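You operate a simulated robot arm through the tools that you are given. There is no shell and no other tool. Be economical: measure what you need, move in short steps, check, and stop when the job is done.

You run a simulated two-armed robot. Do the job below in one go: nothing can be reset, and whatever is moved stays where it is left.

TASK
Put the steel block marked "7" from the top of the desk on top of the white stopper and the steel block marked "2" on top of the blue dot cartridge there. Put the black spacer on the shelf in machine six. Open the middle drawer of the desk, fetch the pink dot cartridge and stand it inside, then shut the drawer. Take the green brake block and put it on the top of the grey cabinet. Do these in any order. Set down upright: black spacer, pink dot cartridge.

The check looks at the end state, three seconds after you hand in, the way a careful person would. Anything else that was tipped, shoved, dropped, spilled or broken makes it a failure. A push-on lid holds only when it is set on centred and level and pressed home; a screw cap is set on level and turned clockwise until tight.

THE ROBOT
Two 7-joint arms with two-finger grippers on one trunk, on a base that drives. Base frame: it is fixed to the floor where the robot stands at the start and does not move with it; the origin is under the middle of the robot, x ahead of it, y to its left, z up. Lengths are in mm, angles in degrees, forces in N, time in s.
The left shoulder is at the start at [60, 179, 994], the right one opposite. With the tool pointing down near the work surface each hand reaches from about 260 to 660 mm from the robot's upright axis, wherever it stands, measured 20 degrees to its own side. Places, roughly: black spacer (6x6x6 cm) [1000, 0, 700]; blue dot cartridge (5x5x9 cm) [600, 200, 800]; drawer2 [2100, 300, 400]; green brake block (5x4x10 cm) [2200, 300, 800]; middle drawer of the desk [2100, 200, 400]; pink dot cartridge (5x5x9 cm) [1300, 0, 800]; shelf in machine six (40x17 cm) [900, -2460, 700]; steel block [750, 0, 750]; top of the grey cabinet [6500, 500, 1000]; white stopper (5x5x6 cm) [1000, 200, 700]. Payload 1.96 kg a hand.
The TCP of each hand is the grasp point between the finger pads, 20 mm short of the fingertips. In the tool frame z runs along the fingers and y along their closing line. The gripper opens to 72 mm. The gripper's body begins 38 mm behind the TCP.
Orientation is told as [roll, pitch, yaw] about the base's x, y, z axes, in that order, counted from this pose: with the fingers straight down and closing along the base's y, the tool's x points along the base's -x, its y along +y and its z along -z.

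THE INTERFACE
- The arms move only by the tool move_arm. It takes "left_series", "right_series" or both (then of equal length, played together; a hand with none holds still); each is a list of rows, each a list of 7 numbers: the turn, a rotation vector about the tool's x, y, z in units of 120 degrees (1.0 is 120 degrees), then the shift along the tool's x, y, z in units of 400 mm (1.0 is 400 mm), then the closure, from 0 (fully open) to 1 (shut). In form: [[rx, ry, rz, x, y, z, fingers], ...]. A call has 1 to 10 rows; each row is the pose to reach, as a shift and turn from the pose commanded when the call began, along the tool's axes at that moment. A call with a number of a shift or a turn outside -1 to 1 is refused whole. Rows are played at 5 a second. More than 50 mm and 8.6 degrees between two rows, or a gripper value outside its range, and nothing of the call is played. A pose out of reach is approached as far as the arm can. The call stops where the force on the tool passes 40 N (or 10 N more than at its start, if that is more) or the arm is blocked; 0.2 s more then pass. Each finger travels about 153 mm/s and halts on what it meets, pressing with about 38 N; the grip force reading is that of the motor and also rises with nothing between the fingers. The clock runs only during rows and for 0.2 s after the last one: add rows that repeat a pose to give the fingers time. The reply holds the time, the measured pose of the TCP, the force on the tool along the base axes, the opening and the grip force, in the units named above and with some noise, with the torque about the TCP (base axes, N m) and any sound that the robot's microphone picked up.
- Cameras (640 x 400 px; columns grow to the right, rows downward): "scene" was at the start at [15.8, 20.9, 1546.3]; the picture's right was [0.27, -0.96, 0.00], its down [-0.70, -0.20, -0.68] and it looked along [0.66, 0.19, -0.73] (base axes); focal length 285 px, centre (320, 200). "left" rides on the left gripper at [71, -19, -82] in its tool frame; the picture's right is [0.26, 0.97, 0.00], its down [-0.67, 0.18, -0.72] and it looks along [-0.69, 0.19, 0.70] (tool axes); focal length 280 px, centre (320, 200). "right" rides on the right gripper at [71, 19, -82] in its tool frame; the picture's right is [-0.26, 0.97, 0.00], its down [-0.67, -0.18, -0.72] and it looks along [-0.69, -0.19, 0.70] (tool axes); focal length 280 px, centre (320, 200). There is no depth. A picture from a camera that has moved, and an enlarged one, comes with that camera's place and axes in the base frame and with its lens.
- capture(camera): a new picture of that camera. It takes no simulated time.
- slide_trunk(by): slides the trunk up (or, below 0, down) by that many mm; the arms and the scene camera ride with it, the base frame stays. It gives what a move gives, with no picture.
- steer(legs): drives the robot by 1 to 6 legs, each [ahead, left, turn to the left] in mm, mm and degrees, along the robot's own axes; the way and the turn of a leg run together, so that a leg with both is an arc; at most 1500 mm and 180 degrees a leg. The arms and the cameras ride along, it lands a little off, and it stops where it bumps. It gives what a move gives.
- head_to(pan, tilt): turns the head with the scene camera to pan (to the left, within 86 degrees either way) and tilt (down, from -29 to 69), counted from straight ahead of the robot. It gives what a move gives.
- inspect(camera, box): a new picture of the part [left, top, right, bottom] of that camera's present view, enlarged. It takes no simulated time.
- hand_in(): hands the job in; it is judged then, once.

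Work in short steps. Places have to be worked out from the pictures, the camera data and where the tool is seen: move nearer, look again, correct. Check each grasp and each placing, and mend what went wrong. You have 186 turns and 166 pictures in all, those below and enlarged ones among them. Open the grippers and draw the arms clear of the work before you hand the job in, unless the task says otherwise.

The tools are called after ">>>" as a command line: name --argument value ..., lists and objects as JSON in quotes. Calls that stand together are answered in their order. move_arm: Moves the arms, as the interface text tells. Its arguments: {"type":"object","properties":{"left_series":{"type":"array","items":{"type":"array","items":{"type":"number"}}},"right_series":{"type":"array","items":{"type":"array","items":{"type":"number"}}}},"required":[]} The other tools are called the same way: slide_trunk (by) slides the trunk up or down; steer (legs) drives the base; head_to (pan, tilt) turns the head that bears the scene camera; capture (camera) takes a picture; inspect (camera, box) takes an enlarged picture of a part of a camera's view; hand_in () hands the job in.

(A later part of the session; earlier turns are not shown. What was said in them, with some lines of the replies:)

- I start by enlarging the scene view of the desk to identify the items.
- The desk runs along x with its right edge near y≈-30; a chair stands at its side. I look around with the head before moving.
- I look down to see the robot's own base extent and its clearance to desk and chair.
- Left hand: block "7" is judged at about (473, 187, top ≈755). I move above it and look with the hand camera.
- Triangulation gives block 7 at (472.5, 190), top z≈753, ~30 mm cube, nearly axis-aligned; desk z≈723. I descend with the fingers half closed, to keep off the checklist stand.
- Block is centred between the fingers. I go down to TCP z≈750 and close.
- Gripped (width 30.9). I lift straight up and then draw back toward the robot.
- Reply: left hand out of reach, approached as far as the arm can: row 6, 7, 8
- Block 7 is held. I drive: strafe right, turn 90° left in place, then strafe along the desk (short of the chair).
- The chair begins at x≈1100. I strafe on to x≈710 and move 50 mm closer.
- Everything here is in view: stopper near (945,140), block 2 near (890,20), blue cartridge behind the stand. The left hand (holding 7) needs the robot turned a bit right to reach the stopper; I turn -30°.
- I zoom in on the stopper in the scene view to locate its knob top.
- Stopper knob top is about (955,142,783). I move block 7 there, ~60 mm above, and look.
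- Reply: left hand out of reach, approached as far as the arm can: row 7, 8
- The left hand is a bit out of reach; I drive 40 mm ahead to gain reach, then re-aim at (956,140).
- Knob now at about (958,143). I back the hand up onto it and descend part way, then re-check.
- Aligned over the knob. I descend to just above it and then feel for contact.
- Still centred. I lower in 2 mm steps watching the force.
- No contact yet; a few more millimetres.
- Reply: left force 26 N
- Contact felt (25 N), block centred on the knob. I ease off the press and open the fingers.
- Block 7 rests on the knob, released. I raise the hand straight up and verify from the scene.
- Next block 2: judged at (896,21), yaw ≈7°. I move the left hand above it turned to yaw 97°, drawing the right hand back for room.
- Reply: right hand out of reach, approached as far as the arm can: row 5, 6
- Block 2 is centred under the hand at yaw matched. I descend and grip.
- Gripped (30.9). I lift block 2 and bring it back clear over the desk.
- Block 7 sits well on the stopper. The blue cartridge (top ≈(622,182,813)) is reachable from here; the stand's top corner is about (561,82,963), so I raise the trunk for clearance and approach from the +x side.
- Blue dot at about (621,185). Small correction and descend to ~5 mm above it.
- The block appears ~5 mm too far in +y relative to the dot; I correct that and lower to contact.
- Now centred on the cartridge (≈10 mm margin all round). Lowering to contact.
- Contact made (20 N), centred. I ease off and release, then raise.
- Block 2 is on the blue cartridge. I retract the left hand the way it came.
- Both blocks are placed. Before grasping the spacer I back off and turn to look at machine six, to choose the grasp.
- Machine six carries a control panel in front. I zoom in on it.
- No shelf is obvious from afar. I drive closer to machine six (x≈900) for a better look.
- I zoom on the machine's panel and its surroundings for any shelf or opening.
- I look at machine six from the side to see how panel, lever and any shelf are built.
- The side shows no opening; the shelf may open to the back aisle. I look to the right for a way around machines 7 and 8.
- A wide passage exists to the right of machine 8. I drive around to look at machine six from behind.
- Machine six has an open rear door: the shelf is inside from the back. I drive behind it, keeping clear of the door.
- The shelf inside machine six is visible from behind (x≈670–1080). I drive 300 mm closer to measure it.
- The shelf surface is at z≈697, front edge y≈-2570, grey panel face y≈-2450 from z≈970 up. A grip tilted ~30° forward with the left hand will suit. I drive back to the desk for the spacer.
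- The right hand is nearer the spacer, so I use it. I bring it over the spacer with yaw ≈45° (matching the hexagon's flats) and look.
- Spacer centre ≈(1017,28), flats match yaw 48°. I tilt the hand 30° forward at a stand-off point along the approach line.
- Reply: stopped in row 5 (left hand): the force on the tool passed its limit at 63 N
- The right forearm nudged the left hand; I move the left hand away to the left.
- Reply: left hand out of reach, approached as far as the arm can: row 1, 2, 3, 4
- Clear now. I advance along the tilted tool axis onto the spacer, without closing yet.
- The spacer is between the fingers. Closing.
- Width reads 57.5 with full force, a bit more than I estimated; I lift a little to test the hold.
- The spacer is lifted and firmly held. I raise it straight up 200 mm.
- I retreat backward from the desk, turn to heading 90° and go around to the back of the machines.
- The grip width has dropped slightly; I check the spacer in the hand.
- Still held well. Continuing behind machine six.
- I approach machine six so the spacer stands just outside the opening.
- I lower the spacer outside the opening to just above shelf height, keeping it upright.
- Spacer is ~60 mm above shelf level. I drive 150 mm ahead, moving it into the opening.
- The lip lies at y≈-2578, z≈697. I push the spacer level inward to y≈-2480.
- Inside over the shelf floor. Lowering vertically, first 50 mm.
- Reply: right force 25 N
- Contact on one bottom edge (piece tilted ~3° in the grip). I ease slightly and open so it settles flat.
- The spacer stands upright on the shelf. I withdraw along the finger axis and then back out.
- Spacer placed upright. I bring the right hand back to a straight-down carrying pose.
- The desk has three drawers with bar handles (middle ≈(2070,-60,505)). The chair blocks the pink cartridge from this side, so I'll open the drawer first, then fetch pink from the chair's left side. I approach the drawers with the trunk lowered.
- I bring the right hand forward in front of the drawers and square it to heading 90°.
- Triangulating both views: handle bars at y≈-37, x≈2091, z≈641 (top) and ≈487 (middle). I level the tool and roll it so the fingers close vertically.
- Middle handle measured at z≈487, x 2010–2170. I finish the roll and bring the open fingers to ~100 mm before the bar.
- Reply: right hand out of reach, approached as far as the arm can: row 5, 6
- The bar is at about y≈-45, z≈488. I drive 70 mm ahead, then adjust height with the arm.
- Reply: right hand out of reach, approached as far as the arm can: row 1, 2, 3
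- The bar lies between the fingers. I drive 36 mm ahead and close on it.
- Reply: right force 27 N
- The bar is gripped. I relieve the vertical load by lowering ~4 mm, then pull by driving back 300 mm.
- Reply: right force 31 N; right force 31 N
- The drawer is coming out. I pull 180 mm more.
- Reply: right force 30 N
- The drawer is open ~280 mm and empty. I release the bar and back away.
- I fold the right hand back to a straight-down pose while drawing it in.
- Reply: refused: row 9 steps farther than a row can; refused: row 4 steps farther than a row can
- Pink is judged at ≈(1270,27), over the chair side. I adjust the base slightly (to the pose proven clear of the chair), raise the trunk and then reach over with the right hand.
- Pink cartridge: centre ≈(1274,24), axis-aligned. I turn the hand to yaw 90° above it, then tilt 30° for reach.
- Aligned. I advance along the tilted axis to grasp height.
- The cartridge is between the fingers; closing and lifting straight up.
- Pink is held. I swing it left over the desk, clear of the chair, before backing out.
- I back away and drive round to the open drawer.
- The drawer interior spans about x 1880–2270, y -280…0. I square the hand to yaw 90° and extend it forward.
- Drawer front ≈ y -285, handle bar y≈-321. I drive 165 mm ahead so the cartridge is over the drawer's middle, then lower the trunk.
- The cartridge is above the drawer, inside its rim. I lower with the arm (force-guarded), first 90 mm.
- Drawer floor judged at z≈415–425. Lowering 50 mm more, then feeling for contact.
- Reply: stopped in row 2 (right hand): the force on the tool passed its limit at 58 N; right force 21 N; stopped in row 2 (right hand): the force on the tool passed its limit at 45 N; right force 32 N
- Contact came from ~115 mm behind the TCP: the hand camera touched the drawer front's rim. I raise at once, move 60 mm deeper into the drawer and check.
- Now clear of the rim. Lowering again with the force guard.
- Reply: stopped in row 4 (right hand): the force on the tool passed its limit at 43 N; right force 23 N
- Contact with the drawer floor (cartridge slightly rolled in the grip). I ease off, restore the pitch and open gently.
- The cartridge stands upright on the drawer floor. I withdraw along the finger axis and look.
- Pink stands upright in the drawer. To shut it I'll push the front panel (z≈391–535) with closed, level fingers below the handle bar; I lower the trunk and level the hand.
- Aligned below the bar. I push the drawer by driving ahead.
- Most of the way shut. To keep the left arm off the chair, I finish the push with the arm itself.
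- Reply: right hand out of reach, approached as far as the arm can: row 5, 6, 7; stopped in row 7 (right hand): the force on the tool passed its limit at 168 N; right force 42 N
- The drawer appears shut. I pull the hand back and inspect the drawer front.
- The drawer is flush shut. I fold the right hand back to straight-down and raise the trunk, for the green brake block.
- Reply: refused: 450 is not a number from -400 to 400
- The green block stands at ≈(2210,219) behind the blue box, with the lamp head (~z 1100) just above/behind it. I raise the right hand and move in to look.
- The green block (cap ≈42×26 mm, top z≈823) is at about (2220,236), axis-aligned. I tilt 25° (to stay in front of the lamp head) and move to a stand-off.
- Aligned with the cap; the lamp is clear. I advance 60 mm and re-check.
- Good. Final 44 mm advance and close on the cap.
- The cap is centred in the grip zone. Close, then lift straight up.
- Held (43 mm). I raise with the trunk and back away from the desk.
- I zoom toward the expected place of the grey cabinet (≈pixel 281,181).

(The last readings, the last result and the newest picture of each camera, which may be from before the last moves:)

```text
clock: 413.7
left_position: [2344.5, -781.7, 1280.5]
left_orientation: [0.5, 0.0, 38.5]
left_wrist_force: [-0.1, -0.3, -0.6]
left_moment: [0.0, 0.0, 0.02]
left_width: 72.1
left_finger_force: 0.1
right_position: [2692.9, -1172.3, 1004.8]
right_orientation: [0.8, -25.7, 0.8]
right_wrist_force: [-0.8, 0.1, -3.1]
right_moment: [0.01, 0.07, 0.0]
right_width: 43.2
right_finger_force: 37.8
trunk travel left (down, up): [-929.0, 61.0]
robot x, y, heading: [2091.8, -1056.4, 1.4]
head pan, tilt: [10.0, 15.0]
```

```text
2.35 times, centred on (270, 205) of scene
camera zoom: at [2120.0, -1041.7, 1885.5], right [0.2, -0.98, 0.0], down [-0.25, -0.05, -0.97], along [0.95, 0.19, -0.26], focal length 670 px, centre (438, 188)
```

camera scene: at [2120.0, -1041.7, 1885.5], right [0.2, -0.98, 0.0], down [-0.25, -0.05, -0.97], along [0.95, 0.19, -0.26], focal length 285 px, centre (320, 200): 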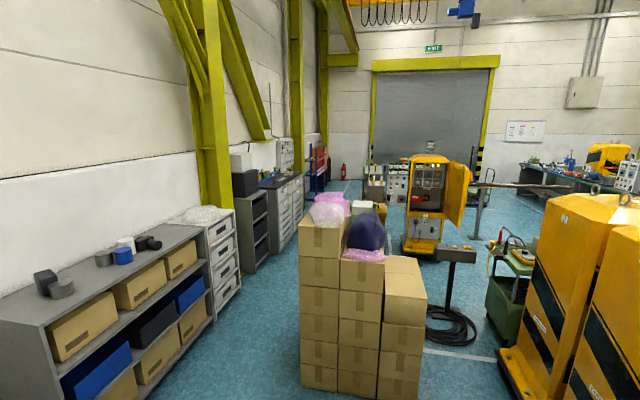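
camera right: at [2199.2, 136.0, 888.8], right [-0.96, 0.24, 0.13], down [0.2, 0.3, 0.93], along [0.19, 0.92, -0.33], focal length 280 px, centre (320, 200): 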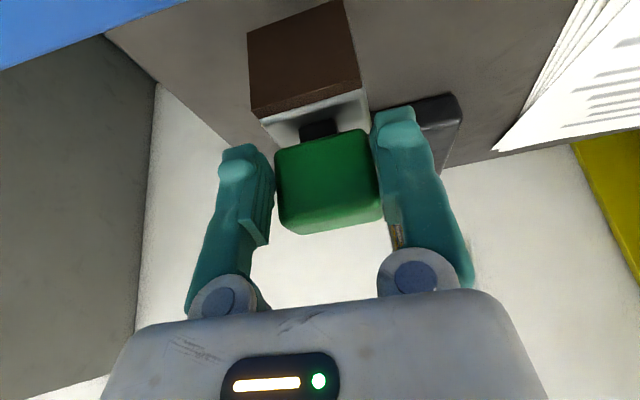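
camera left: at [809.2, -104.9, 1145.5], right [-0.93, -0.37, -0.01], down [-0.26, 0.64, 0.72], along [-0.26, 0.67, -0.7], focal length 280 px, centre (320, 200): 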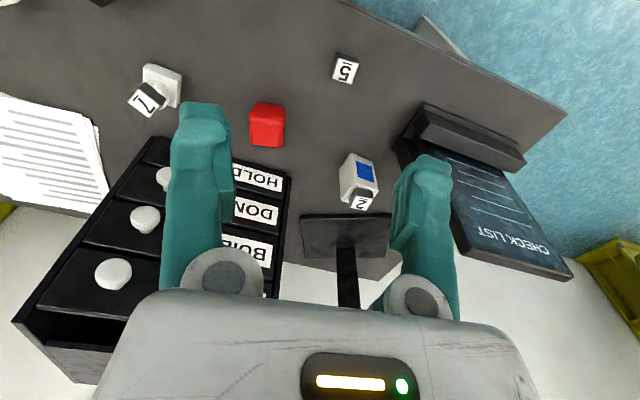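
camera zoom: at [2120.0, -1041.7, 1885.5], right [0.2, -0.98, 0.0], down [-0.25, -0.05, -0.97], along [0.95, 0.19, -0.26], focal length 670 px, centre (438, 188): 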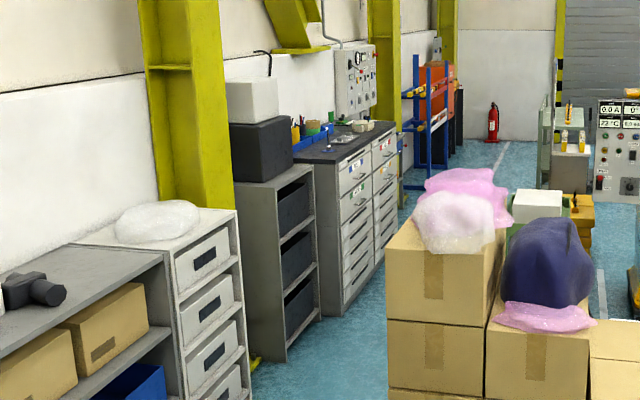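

The target is the grey drawer cabinet with the dark top (x≈5830–6900, front y≈330). I drive down the left corridor between the shelves and the box pile.

>>> steer --legs '[[1000, 800, -1.4], [500, 130, 0]]'

>>> head_to --pan 0 --tilt 30

>>> capture --camera "scene"

```text
clock: 422.8
left_position: [3809.8, 207.3, 1281.6]
left_orientation: [0.3, -0.1, 39.1]
left_wrist_force: [-0.1, 0.2, -0.6]
left_moment: [-0.01, -0.01, 0.02]
left_width: 72.0
left_finger_force: 0.1
right_position: [4161.5, -180.6, 1006.0]
right_orientation: [0.7, -25.7, 1.5]
right_wrist_force: [0.0, -0.2, -2.7]
right_moment: [-0.02, 0.06, -0.03]
right_width: 43.3
right_finger_force: 37.8
trunk travel left (down, up): [-929.0, 61.0]
robot x, y, heading: [3559.2, -70.1, 2.3]
head pan, tilt: [10.0, 15.0]
```

```text
clock: 423.6
left_position: [3810.4, 208.8, 1280.0]
left_orientation: [0.5, -0.1, 39.1]
left_wrist_force: [-0.5, 0.4, -0.2]
left_moment: [0.03, 0.01, 0.01]
left_width: 71.9
left_finger_force: 0.1
right_position: [4162.5, -179.1, 1004.1]
right_orientation: [0.8, -25.7, 1.5]
right_wrist_force: [1.2, 0.2, -4.1]
right_moment: [0.0, 0.02, 0.0]
right_width: 43.3
right_finger_force: 38.0
trunk travel left (down, up): [-929.0, 61.0]
robot x, y, heading: [3558.6, -72.0, 2.2]
head pan, tilt: [0.0, 30.0]
```

```text
22 pictures are left
camera scene: at [3590.0, -71.0, 1861.4], right [0.04, -1.0, 0.0], down [-0.5, -0.02, -0.87], along [0.87, 0.03, -0.5], focal length 285 px, centre (320, 200)
```

scene: 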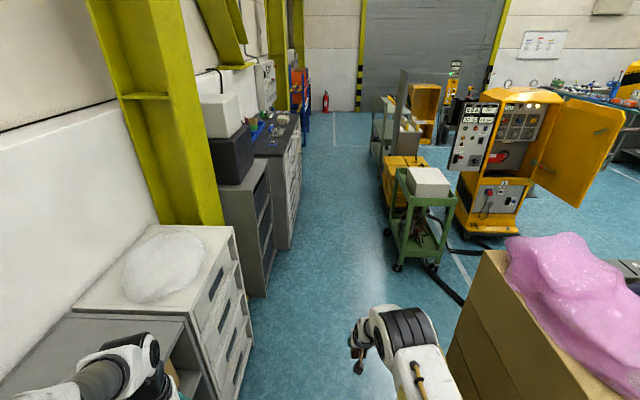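

The corridor is clear. I draw the right hand in and up for the later turn, then drive to the cabinet.

>>> move_arm --right_series '[[0, 0, 0, 0.06, 0, -0.066, 1], [0, 0, 0, 0.12, 0, -0.132, 1], [0, 0, 0, 0.18, 0, -0.198, 1], [0, 0, 0, 0.24, 0, -0.264, 1], [0, 0, 0, 0.3, 0, -0.33, 1], [0, 0, 0, 0.3625, 0, -0.3975, 1], [0, 0, 0, 0.3625, 0, -0.3975, 1]]'

>>> steer --legs '[[1500, -130, -2.2], [1150, 0, 0]]'

>>> head_to --pan 45 --tilt 35

>>> capture --camera "scene"

```text
clock: 425.2
left_position: [3810.5, 208.3, 1280.6]
left_orientation: [0.4, -0.1, 39.1]
left_wrist_force: [-0.1, 0.9, 0.3]
left_moment: [0.03, -0.02, 0.0]
left_width: 71.9
left_finger_force: 0.0
right_position: [3964.6, -187.7, 1087.9]
right_orientation: [0.8, -25.6, 1.6]
right_wrist_force: [0.4, 0.2, -3.4]
right_moment: [0.03, 0.06, 0.02]
right_width: 43.2
right_finger_force: 37.8
trunk travel left (down, up): [-929.0, 61.0]
robot x, y, heading: [3558.9, -64.7, 2.2]
head pan, tilt: [0.0, 30.0]
```

```text
refused: leg 1 is longer than a leg can be; nothing moved
```

```text
clock: 426.3
left_position: [3811.1, 208.4, 1281.1]
left_orientation: [0.4, -0.1, 39.2]
left_wrist_force: [-0.4, 0.5, -0.6]
left_moment: [-0.02, 0.01, -0.03]
left_width: 71.8
left_finger_force: 0.1
right_position: [3965.1, -187.9, 1087.6]
right_orientation: [0.8, -25.7, 1.5]
right_wrist_force: [-0.4, -0.3, -3.2]
right_moment: [0.0, 0.07, 0.04]
right_width: 43.2
right_finger_force: 38.1
trunk travel left (down, up): [-929.0, 61.0]
robot x, y, heading: [3560.5, -71.0, 2.0]
head pan, tilt: [45.0, 35.0]
```

```text
21 pictures are left
camera scene: at [3558.5, -10.3, 1853.6], right [0.73, -0.68, 0.0], down [-0.39, -0.42, -0.82], along [0.56, 0.6, -0.57], focal length 285 px, centre (320, 200)
```

scene: 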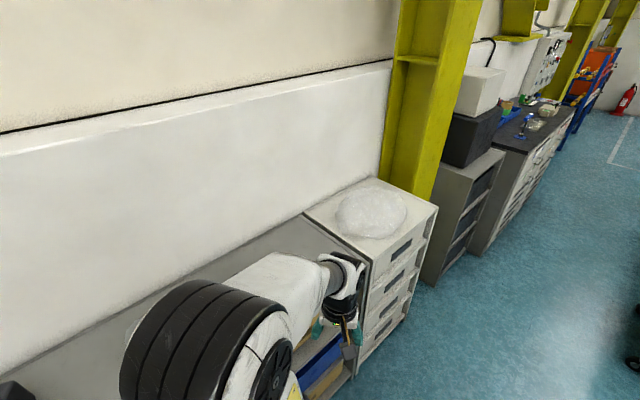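

>>> steer --legs '[[1400, -130, -2], [1200, 0, 0]]'

>>> capture --camera "scene"

```text
clock: 439.1
left_position: [6436.4, 89.6, 1281.0]
left_orientation: [0.3, -0.2, 37.3]
left_wrist_force: [-0.5, -0.3, 0.3]
left_moment: [0.03, 0.01, 0.0]
left_width: 71.9
left_finger_force: 0.0
right_position: [6577.6, -310.4, 1087.1]
right_orientation: [0.8, -25.6, -0.2]
right_wrist_force: [-0.2, 0.3, -2.1]
right_moment: [0.0, 0.03, 0.02]
right_width: 43.1
right_finger_force: 37.4
trunk travel left (down, up): [-929.0, 61.0]
robot x, y, heading: [6175.5, -183.4, 0.3]
head pan, tilt: [45.0, 35.0]
```

```text
20 pictures are left
camera scene: at [6177.5, -120.2, 1853.6], right [0.71, -0.7, 0.0], down [-0.4, -0.41, -0.82], along [0.58, 0.58, -0.57], focal length 285 px, centre (320, 200)
```

scene: 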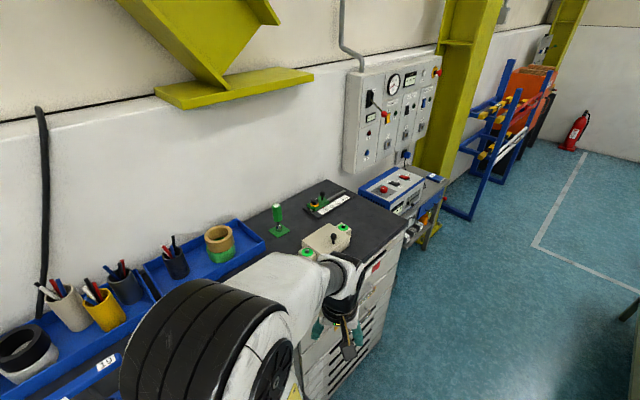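

I shift a little away and turn to face the cabinet.

>>> steer --legs '[[150, -100, 0], [0, 0, 90]]'

>>> head_to --pan 0 --tilt 45

>>> capture --camera "scene"

>>> capture --camera "right"

```text
clock: 444.4
left_position: [6051.5, -22.7, 1280.7]
left_orientation: [0.4, -0.1, 127.8]
left_wrist_force: [0.8, 0.1, 0.5]
left_moment: [-0.02, -0.01, 0.05]
left_width: 72.3
left_finger_force: 0.1
right_position: [6450.4, 122.7, 1088.3]
right_orientation: [0.8, -25.6, 90.2]
right_wrist_force: [0.3, 0.3, -2.9]
right_moment: [-0.04, -0.01, 0.0]
right_width: 43.0
right_finger_force: 37.9
trunk travel left (down, up): [-929.0, 61.0]
robot x, y, heading: [6325.0, -280.8, 90.8]
head pan, tilt: [45.0, 35.0]
```

```text
clock: 445.5
left_position: [6051.5, -22.6, 1281.0]
left_orientation: [0.4, -0.2, 127.7]
left_wrist_force: [0.1, -0.1, 0.0]
left_moment: [-0.01, -0.01, -0.04]
left_width: 72.0
left_finger_force: 0.0
right_position: [6450.3, 121.5, 1087.4]
right_orientation: [0.7, -25.7, 90.2]
right_wrist_force: [0.5, 0.1, -2.9]
right_moment: [-0.05, -0.04, -0.01]
right_width: 43.1
right_finger_force: 37.4
trunk travel left (down, up): [-929.0, 61.0]
robot x, y, heading: [6319.5, -277.0, 90.5]
head pan, tilt: [0.0, 45.0]
```

```text
19 pictures are left
camera scene: at [6322.9, -259.6, 1838.8], right [1.0, 0.02, 0.0], down [0.01, -0.71, -0.71], along [-0.01, 0.71, -0.71], focal length 285 px, centre (320, 200)
```

scene: 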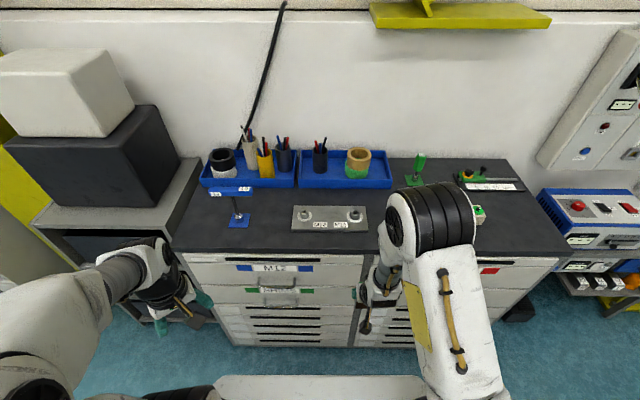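

```text
18 pictures are left
camera right: at [6432.3, 23.4, 1131.2], right [-0.97, 0.23, 0.13], down [0.19, 0.3, 0.93], along [0.18, 0.93, -0.33], focal length 280 px, centre (320, 200)
```

right: 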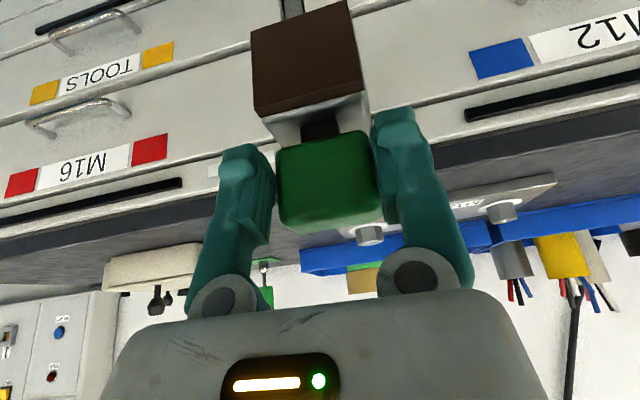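

The dark cabinet top has free space right of the bolt plate. I raise the trunk, shift right 150 mm, and check the spot.

>>> slide_trunk --by 60

>>> steer --legs '[[0, -150, -0.5]]'

>>> head_to --pan 25 --tilt 45

>>> capture --camera "scene"

>>> capture --camera "right"

```text
clock: 446.5
left_position: [6050.5, -21.9, 1339.1]
left_orientation: [0.5, -0.1, 127.8]
left_wrist_force: [0.7, -0.1, 1.0]
left_moment: [0.0, 0.01, 0.01]
left_width: 72.1
left_finger_force: 0.1
right_position: [6449.2, 123.5, 1147.1]
right_orientation: [0.8, -25.7, 90.2]
right_wrist_force: [-0.4, 0.7, -3.0]
right_moment: [-0.04, -0.02, -0.02]
right_width: 43.2
right_finger_force: 38.1
trunk travel left (down, up): [-989.0, 1.0]
robot x, y, heading: [6322.6, -278.8, 90.9]
head pan, tilt: [0.0, 45.0]
```

```text
clock: 447.9
left_position: [6201.3, -17.5, 1339.4]
left_orientation: [0.3, 0.1, 127.2]
left_wrist_force: [0.5, -0.8, -0.3]
left_moment: [-0.01, -0.03, -0.02]
left_width: 72.1
left_finger_force: 0.0
right_position: [6599.6, 121.7, 1148.1]
right_orientation: [0.7, -25.8, 89.7]
right_wrist_force: [-0.6, 0.5, -2.6]
right_moment: [-0.03, -0.05, 0.0]
right_width: 43.1
right_finger_force: 38.0
trunk travel left (down, up): [-989.0, 1.0]
robot x, y, heading: [6473.6, -281.6, 90.0]
head pan, tilt: [0.0, 45.0]
```

```text
clock: 448.8
left_position: [6202.6, -18.9, 1341.2]
left_orientation: [0.4, -0.1, 127.1]
left_wrist_force: [0.6, -1.1, -0.2]
left_moment: [-0.04, 0.0, 0.04]
left_width: 71.9
left_finger_force: 0.1
right_position: [6603.4, 120.9, 1148.3]
right_orientation: [0.8, -25.7, 89.5]
right_wrist_force: [-0.4, -0.7, -3.1]
right_moment: [-0.03, 0.01, 0.0]
right_width: 42.9
right_finger_force: 38.0
trunk travel left (down, up): [-989.0, 1.0]
robot x, y, heading: [6472.6, -276.2, 90.1]
head pan, tilt: [25.0, 45.0]
```

```text
17 pictures are left
camera scene: at [6439.7, -266.1, 1898.8], right [0.91, 0.42, 0.0], down [0.3, -0.64, -0.71], along [-0.3, 0.64, -0.71], focal length 285 px, centre (320, 200)
```

scene: 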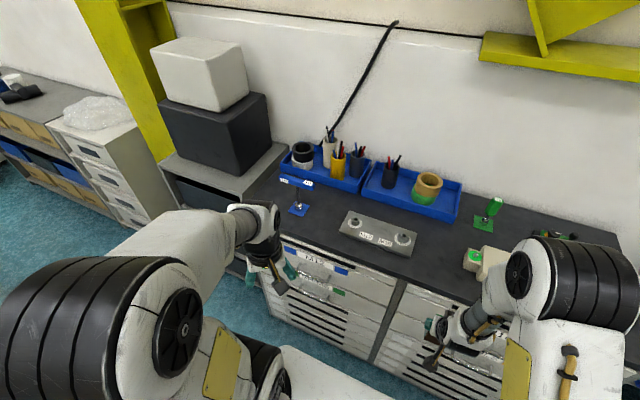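

```text
16 pictures are left
camera right: at [6585.8, 23.3, 1191.1], right [-0.96, 0.24, 0.13], down [0.2, 0.3, 0.93], along [0.19, 0.92, -0.33], focal length 280 px, centre (320, 200)
```

right: 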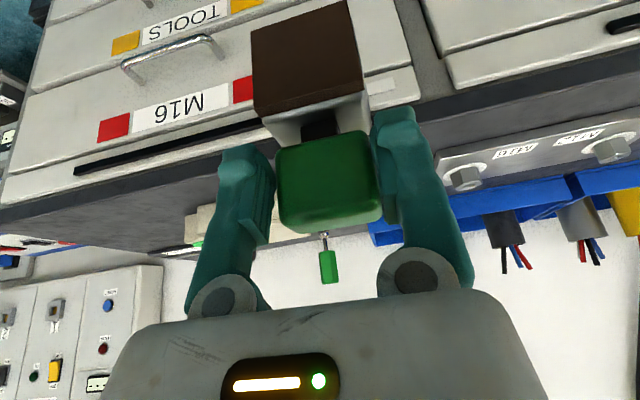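

Free gap between plate (ends x≈6500) and beige device (starts x≈6676). I drive 130 mm ahead and extend the arm so the block is above ≈(6590,410).

>>> steer --legs '[[130, 15, 0]]'

>>> move_arm --right_series '[[0, 0, 0, -0.09, 0, 0.0435, 1], [0, 0, 0, -0.18, 0, 0.087, 1], [0, 0, 0, -0.27, 0, 0.13, 1], [0, 0, 0, -0.36, 0, 0.174, 1], [0, 0, 0, -0.36, 0, 0.174, 1]]'

>>> capture --camera "right"

>>> head_to --pan 15 --tilt 55

>>> capture --camera "scene"

```text
clock: 450.1
left_position: [6187.8, 113.0, 1341.7]
left_orientation: [0.2, -0.2, 127.1]
left_wrist_force: [-0.1, -0.2, 0.2]
left_moment: [0.03, 0.0, -0.02]
left_width: 72.1
left_finger_force: 0.1
right_position: [6588.0, 252.3, 1147.3]
right_orientation: [0.9, -25.9, 89.5]
right_wrist_force: [0.4, 0.0, -2.4]
right_moment: [-0.06, -0.02, -0.03]
right_width: 42.9
right_finger_force: 37.7
trunk travel left (down, up): [-989.0, 1.0]
robot x, y, heading: [6457.9, -145.8, 89.9]
head pan, tilt: [25.0, 45.0]
```

```text
clock: 451.3
left_position: [6187.4, 113.0, 1340.2]
left_orientation: [0.2, -0.1, 127.1]
left_wrist_force: [0.1, 0.3, -0.3]
left_moment: [0.02, 0.01, -0.03]
left_width: 72.1
left_finger_force: 0.1
right_position: [6590.3, 412.9, 1148.4]
right_orientation: [0.9, -25.8, 89.4]
right_wrist_force: [0.9, -0.7, -3.3]
right_moment: [-0.08, 0.01, -0.05]
right_width: 42.9
right_finger_force: 38.1
trunk travel left (down, up): [-989.0, 1.0]
robot x, y, heading: [6455.2, -149.3, 90.2]
head pan, tilt: [25.0, 45.0]
```

```text
15 pictures are left
camera right: at [6572.4, 314.1, 1192.0], right [-0.96, 0.24, 0.13], down [0.2, 0.3, 0.93], along [0.19, 0.92, -0.33], focal length 280 px, centre (320, 200)
```

right: 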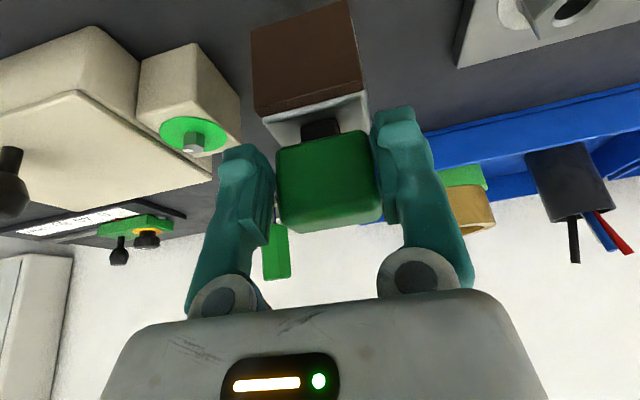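

```text
clock: 452.0
left_position: [6188.0, 113.4, 1340.8]
left_orientation: [0.3, -0.2, 127.1]
left_wrist_force: [0.1, -1.1, 0.2]
left_moment: [0.01, -0.01, 0.02]
left_width: 72.0
left_finger_force: 0.0
right_position: [6591.1, 412.7, 1148.3]
right_orientation: [0.8, -25.8, 89.5]
right_wrist_force: [0.6, -0.7, -2.6]
right_moment: [-0.01, 0.03, 0.0]
right_width: 43.2
right_finger_force: 37.9
trunk travel left (down, up): [-989.0, 1.0]
robot x, y, heading: [6459.0, -144.1, 89.9]
head pan, tilt: [15.0, 55.0]
```

```text
14 pictures are left
camera scene: at [6438.3, -138.3, 1885.4], right [0.97, 0.26, 0.0], down [0.21, -0.79, -0.57], along [-0.15, 0.55, -0.82], focal length 285 px, centre (320, 200)
```

scene: 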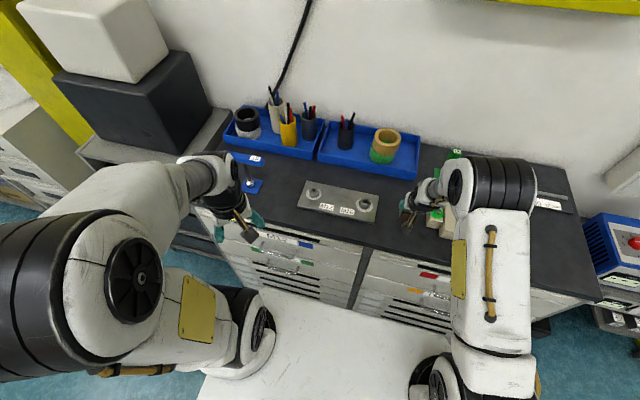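

The spot is clear. I nudge 15 mm left and lower, force-guarded.

>>> move_arm --right_series '[[0, 0, 0, 0, 0.0375, 0, 1], [0, 0, 0, 0.025, 0.0375, 0.05, 1], [0, 0, 0, 0.049, 0.0375, 0.101, 1], [0, 0, 0, 0.049, 0.0375, 0.101, 1]]'

>>> move_arm --right_series '[[0, 0, 0, 0.0033, 0, 0.0068, 1], [0, 0, 0, 0.0065, 0, 0.0135, 1], [0, 0, 0, 0.0098, 0, 0.02, 1], [0, 0, 0, 0.013, 0, 0.027, 1], [0, 0, 0, 0.0163, 0, 0.0338, 1], [0, 0, 0, 0.0163, 0, 0.0338, 1]]'

>>> capture --camera "right"

```text
clock: 453.0
left_position: [6187.1, 111.8, 1341.6]
left_orientation: [0.3, -0.2, 127.1]
left_wrist_force: [0.5, -0.4, 0.1]
left_moment: [-0.04, 0.01, -0.01]
left_width: 72.2
left_finger_force: 0.0
right_position: [6572.8, 413.4, 1106.6]
right_orientation: [0.8, -26.3, 89.6]
right_wrist_force: [0.7, 4.0, 23.9]
right_moment: [0.35, -0.06, -0.05]
right_width: 43.2
right_finger_force: 38.2
trunk travel left (down, up): [-989.0, 1.0]
robot x, y, heading: [6457.8, -143.6, 90.0]
head pan, tilt: [15.0, 55.0]
```

```text
clock: 454.4
left_position: [6186.9, 110.7, 1341.3]
left_orientation: [0.2, -0.2, 127.2]
left_wrist_force: [-0.2, 0.3, -0.1]
left_moment: [0.01, 0.0, -0.01]
left_width: 72.0
left_finger_force: 0.0
right_position: [6573.2, 412.9, 1090.5]
right_orientation: [0.7, -26.3, 89.6]
right_wrist_force: [0.4, -5.4, 21.3]
right_moment: [-0.4, -0.32, -0.05]
right_width: 43.1
right_finger_force: 38.2
trunk travel left (down, up): [-989.0, 1.0]
robot x, y, heading: [6455.3, -144.8, 89.9]
head pan, tilt: [15.0, 55.0]
stopped in row 6 (right hand): the force on the tool passed its limit at 41 N (the readings are from after the stop); the commanded pose is now the measured one
```

```text
13 pictures are left
camera right: at [6554.5, 314.0, 1133.9], right [-0.96, 0.24, 0.13], down [0.2, 0.29, 0.94], along [0.19, 0.93, -0.32], focal length 280 px, centre (320, 200)
```

right: 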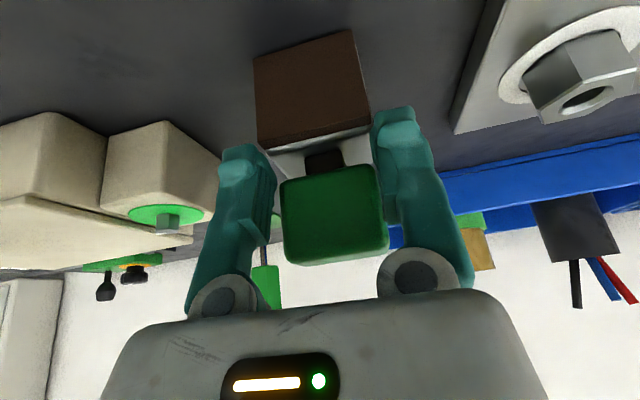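

The block is on the surface (it slid up a little in the grip). I ease off and open.

>>> move_arm --right_series '[[0, 0, 0, -0.0015, 0, -0.003, 1], [0, 0, 0, -0.0015, 0, -0.003, 0.6], [0, 0, 0, -0.0015, 0, -0.003, 0.3], [0, 0, 0, -0.0015, 0, -0.003, 0.1], [0, 0, 0, -0.0015, 0, -0.003, 0.1]]'

>>> capture --camera "right"

```text
clock: 455.6
left_position: [6188.5, 113.7, 1340.7]
left_orientation: [0.3, -0.1, 127.2]
left_wrist_force: [-0.1, -0.3, -0.1]
left_moment: [0.02, 0.0, -0.03]
left_width: 71.7
left_finger_force: 0.1
right_position: [6573.0, 415.6, 1089.4]
right_orientation: [0.7, -25.9, 89.5]
right_wrist_force: [-0.1, -0.3, 0.2]
right_moment: [-0.05, 0.02, 0.0]
right_width: 64.8
right_finger_force: 0.1
trunk travel left (down, up): [-989.0, 1.0]
robot x, y, heading: [6455.6, -147.9, 90.1]
head pan, tilt: [15.0, 55.0]
```

```text
12 pictures are left
camera right: at [6554.6, 316.2, 1132.9], right [-0.96, 0.24, 0.13], down [0.2, 0.29, 0.94], along [0.19, 0.93, -0.33], focal length 280 px, centre (320, 200)
```

right: 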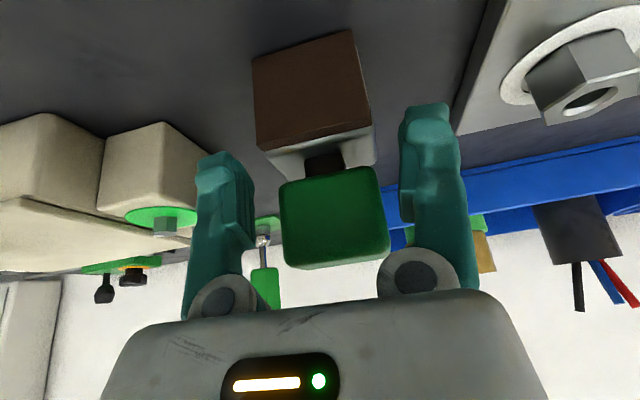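

The block stands free. I withdraw along the finger axis, back off, and verify.

>>> move_arm --right_series '[[0, 0, 0, 0, 0, -0.08, 0.1], [0, 0, 0, 0, 0, -0.18, 0.1], [0, 0, 0, 0.04, 0, -0.28, 0.1], [0, 0, 0, 0.12, 0, -0.34, 0], [0, 0, 0, 0.22, 0, -0.38, 0], [0, 0, 0, 0.22, 0, -0.38, 0]]'

>>> steer --legs '[[-250, 0, 0]]'

>>> head_to --pan 0 --tilt 40

>>> inspect --camera "scene" --box '[240, 120, 480, 300]'

>>> capture --camera "right"

```text
clock: 456.9
left_position: [6188.2, 115.2, 1340.5]
left_orientation: [0.4, -0.1, 127.1]
left_wrist_force: [0.5, 0.9, -0.9]
left_moment: [0.0, 0.02, 0.03]
left_width: 71.9
left_finger_force: 0.0
right_position: [6573.3, 268.6, 1188.3]
right_orientation: [0.9, -25.8, 89.5]
right_wrist_force: [0.0, 1.6, 0.1]
right_moment: [-0.01, 0.01, 0.04]
right_width: 72.1
right_finger_force: 0.0
trunk travel left (down, up): [-989.0, 1.0]
robot x, y, heading: [6458.5, -150.5, 90.1]
head pan, tilt: [15.0, 55.0]
```

```text
clock: 458.8
left_position: [6187.8, -129.9, 1339.8]
left_orientation: [0.3, 0.0, 126.9]
left_wrist_force: [0.0, -0.5, -0.1]
left_moment: [-0.03, 0.04, 0.0]
left_width: 72.3
left_finger_force: 0.0
right_position: [6575.1, 21.6, 1187.6]
right_orientation: [0.8, -25.7, 89.3]
right_wrist_force: [-0.8, 0.1, -0.6]
right_moment: [-0.01, -0.03, -0.02]
right_width: 72.1
right_finger_force: 0.0
trunk travel left (down, up): [-989.0, 1.0]
robot x, y, heading: [6455.4, -398.0, 90.1]
head pan, tilt: [15.0, 55.0]
```

```text
clock: 459.5
left_position: [6188.3, -134.1, 1341.2]
left_orientation: [0.3, -0.1, 127.0]
left_wrist_force: [-0.8, -0.2, 0.6]
left_moment: [0.01, -0.01, 0.02]
left_width: 72.3
left_finger_force: 0.0
right_position: [6574.3, 20.1, 1188.5]
right_orientation: [0.8, -26.0, 89.3]
right_wrist_force: [0.2, -0.3, 0.6]
right_moment: [0.02, 0.03, 0.0]
right_width: 72.2
right_finger_force: 0.1
trunk travel left (down, up): [-989.0, 1.0]
robot x, y, heading: [6457.4, -396.5, 90.0]
head pan, tilt: [0.0, 40.0]
```

```text
2.22 times, centred on (360, 210) of scene
camera zoom: at [6457.1, -372.1, 1906.0], right [1.0, 0.0, 0.0], down [0.0, -0.64, -0.77], along [0.0, 0.77, -0.64], focal length 632 px, centre (231, 178)
```

zoom: 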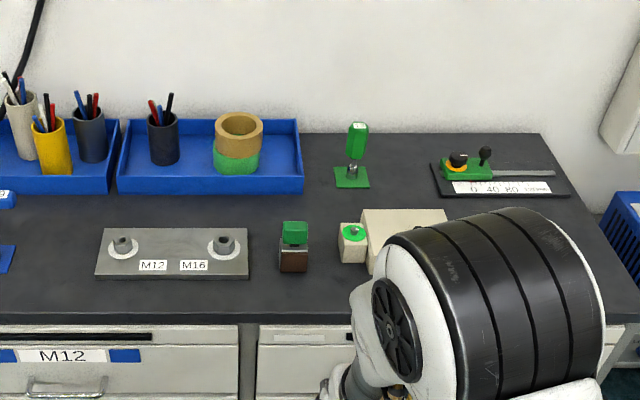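

```text
10 pictures are left
camera right: at [6556.0, -79.3, 1231.6], right [-0.96, 0.24, 0.13], down [0.2, 0.29, 0.94], along [0.19, 0.93, -0.33], focal length 280 px, centre (320, 200)
```

right: 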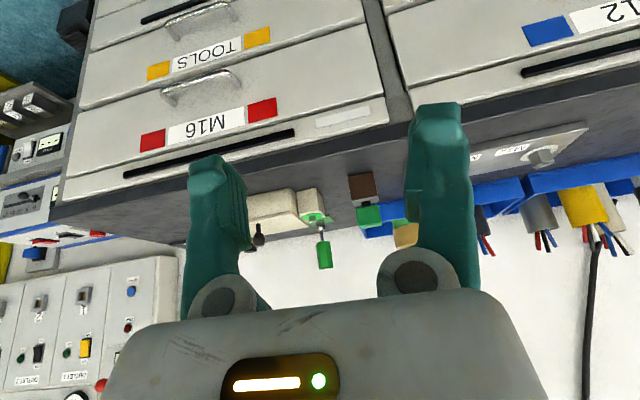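

The green block stands upright on the cabinet. I drive back part way to verify the desk (lamp, stacks, drawer) from afar.

>>> steer --legs '[[150, 1450, 0]]'

>>> head_to --pan 86 --tilt 20

>>> capture --camera "scene"

```text
clock: 466.8
left_position: [4745.4, 32.0, 1340.4]
left_orientation: [0.4, -0.1, 126.0]
left_wrist_force: [0.5, 0.6, -0.1]
left_moment: [-0.03, 0.01, 0.0]
left_width: 71.8
left_finger_force: 0.0
right_position: [5133.0, 177.9, 1189.2]
right_orientation: [0.9, -25.9, 88.5]
right_wrist_force: [-1.0, 0.6, 0.9]
right_moment: [0.03, 0.0, -0.01]
right_width: 71.7
right_finger_force: 0.1
trunk travel left (down, up): [-989.0, 1.0]
robot x, y, heading: [5010.6, -234.4, 89.2]
head pan, tilt: [0.0, 40.0]
```

```text
clock: 468.4
left_position: [4745.2, 31.3, 1339.7]
left_orientation: [0.3, -0.1, 126.2]
left_wrist_force: [0.8, 0.0, -0.3]
left_moment: [-0.04, 0.0, -0.02]
left_width: 72.1
left_finger_force: 0.1
right_position: [5132.6, 179.5, 1187.6]
right_orientation: [0.8, -25.8, 88.5]
right_wrist_force: [0.4, -0.7, 0.4]
right_moment: [0.0, 0.02, 0.0]
right_width: 72.0
right_finger_force: 0.0
trunk travel left (down, up): [-989.0, 1.0]
robot x, y, heading: [5010.5, -237.4, 89.2]
head pan, tilt: [85.9, 20.0]
```

```text
9 pictures are left
camera scene: at [4915.9, -287.4, 1937.4], right [0.09, 1.0, 0.0], down [0.34, -0.03, -0.94], along [-0.94, 0.08, -0.34], focal length 285 px, centre (320, 200)
```

scene: 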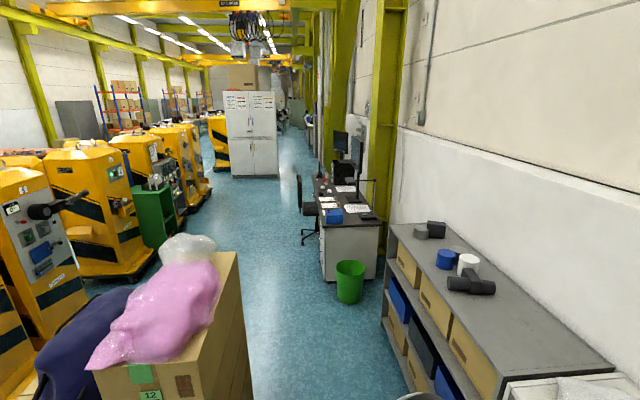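

>>> inspect --camera "scene" --box '[290, 140, 400, 310]'

```text
2.35 times, centred on (345, 225) of scene
camera zoom: at [4915.9, -287.4, 1937.4], right [0.09, 1.0, 0.0], down [0.34, -0.03, -0.94], along [-0.94, 0.08, -0.34], focal length 670 px, centre (261, 141)
```

zoom: 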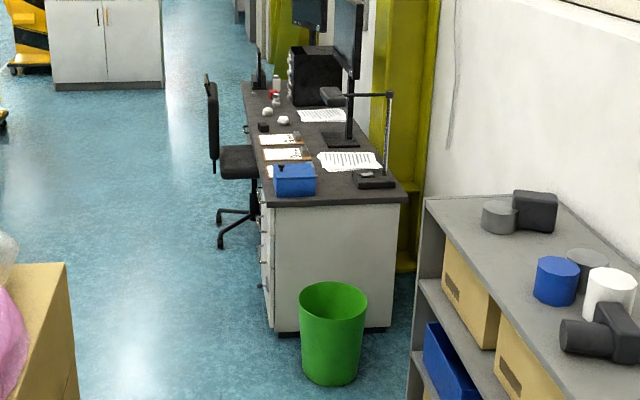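

Lamp, chair, desk items and the shut drawer all look undisturbed; both grippers are open and clear. I hand in.

>>> hand_in

```text
The job is handed in.
```

I did every part of the task and handed it in:

- **Steel blocks:** "7" is on the white stopper and "2" is on the blue dot cartridge.
- **Black spacer:** it stands upright on the shelf inside machine six, which I reached through the open rear door.
- **Pink dot cartridge:** it stood upright in the middle drawer before I shut it. I did not reopen the drawer to check it afterwards.
- **Green brake block:** it stands on the top of the grey cabinet.
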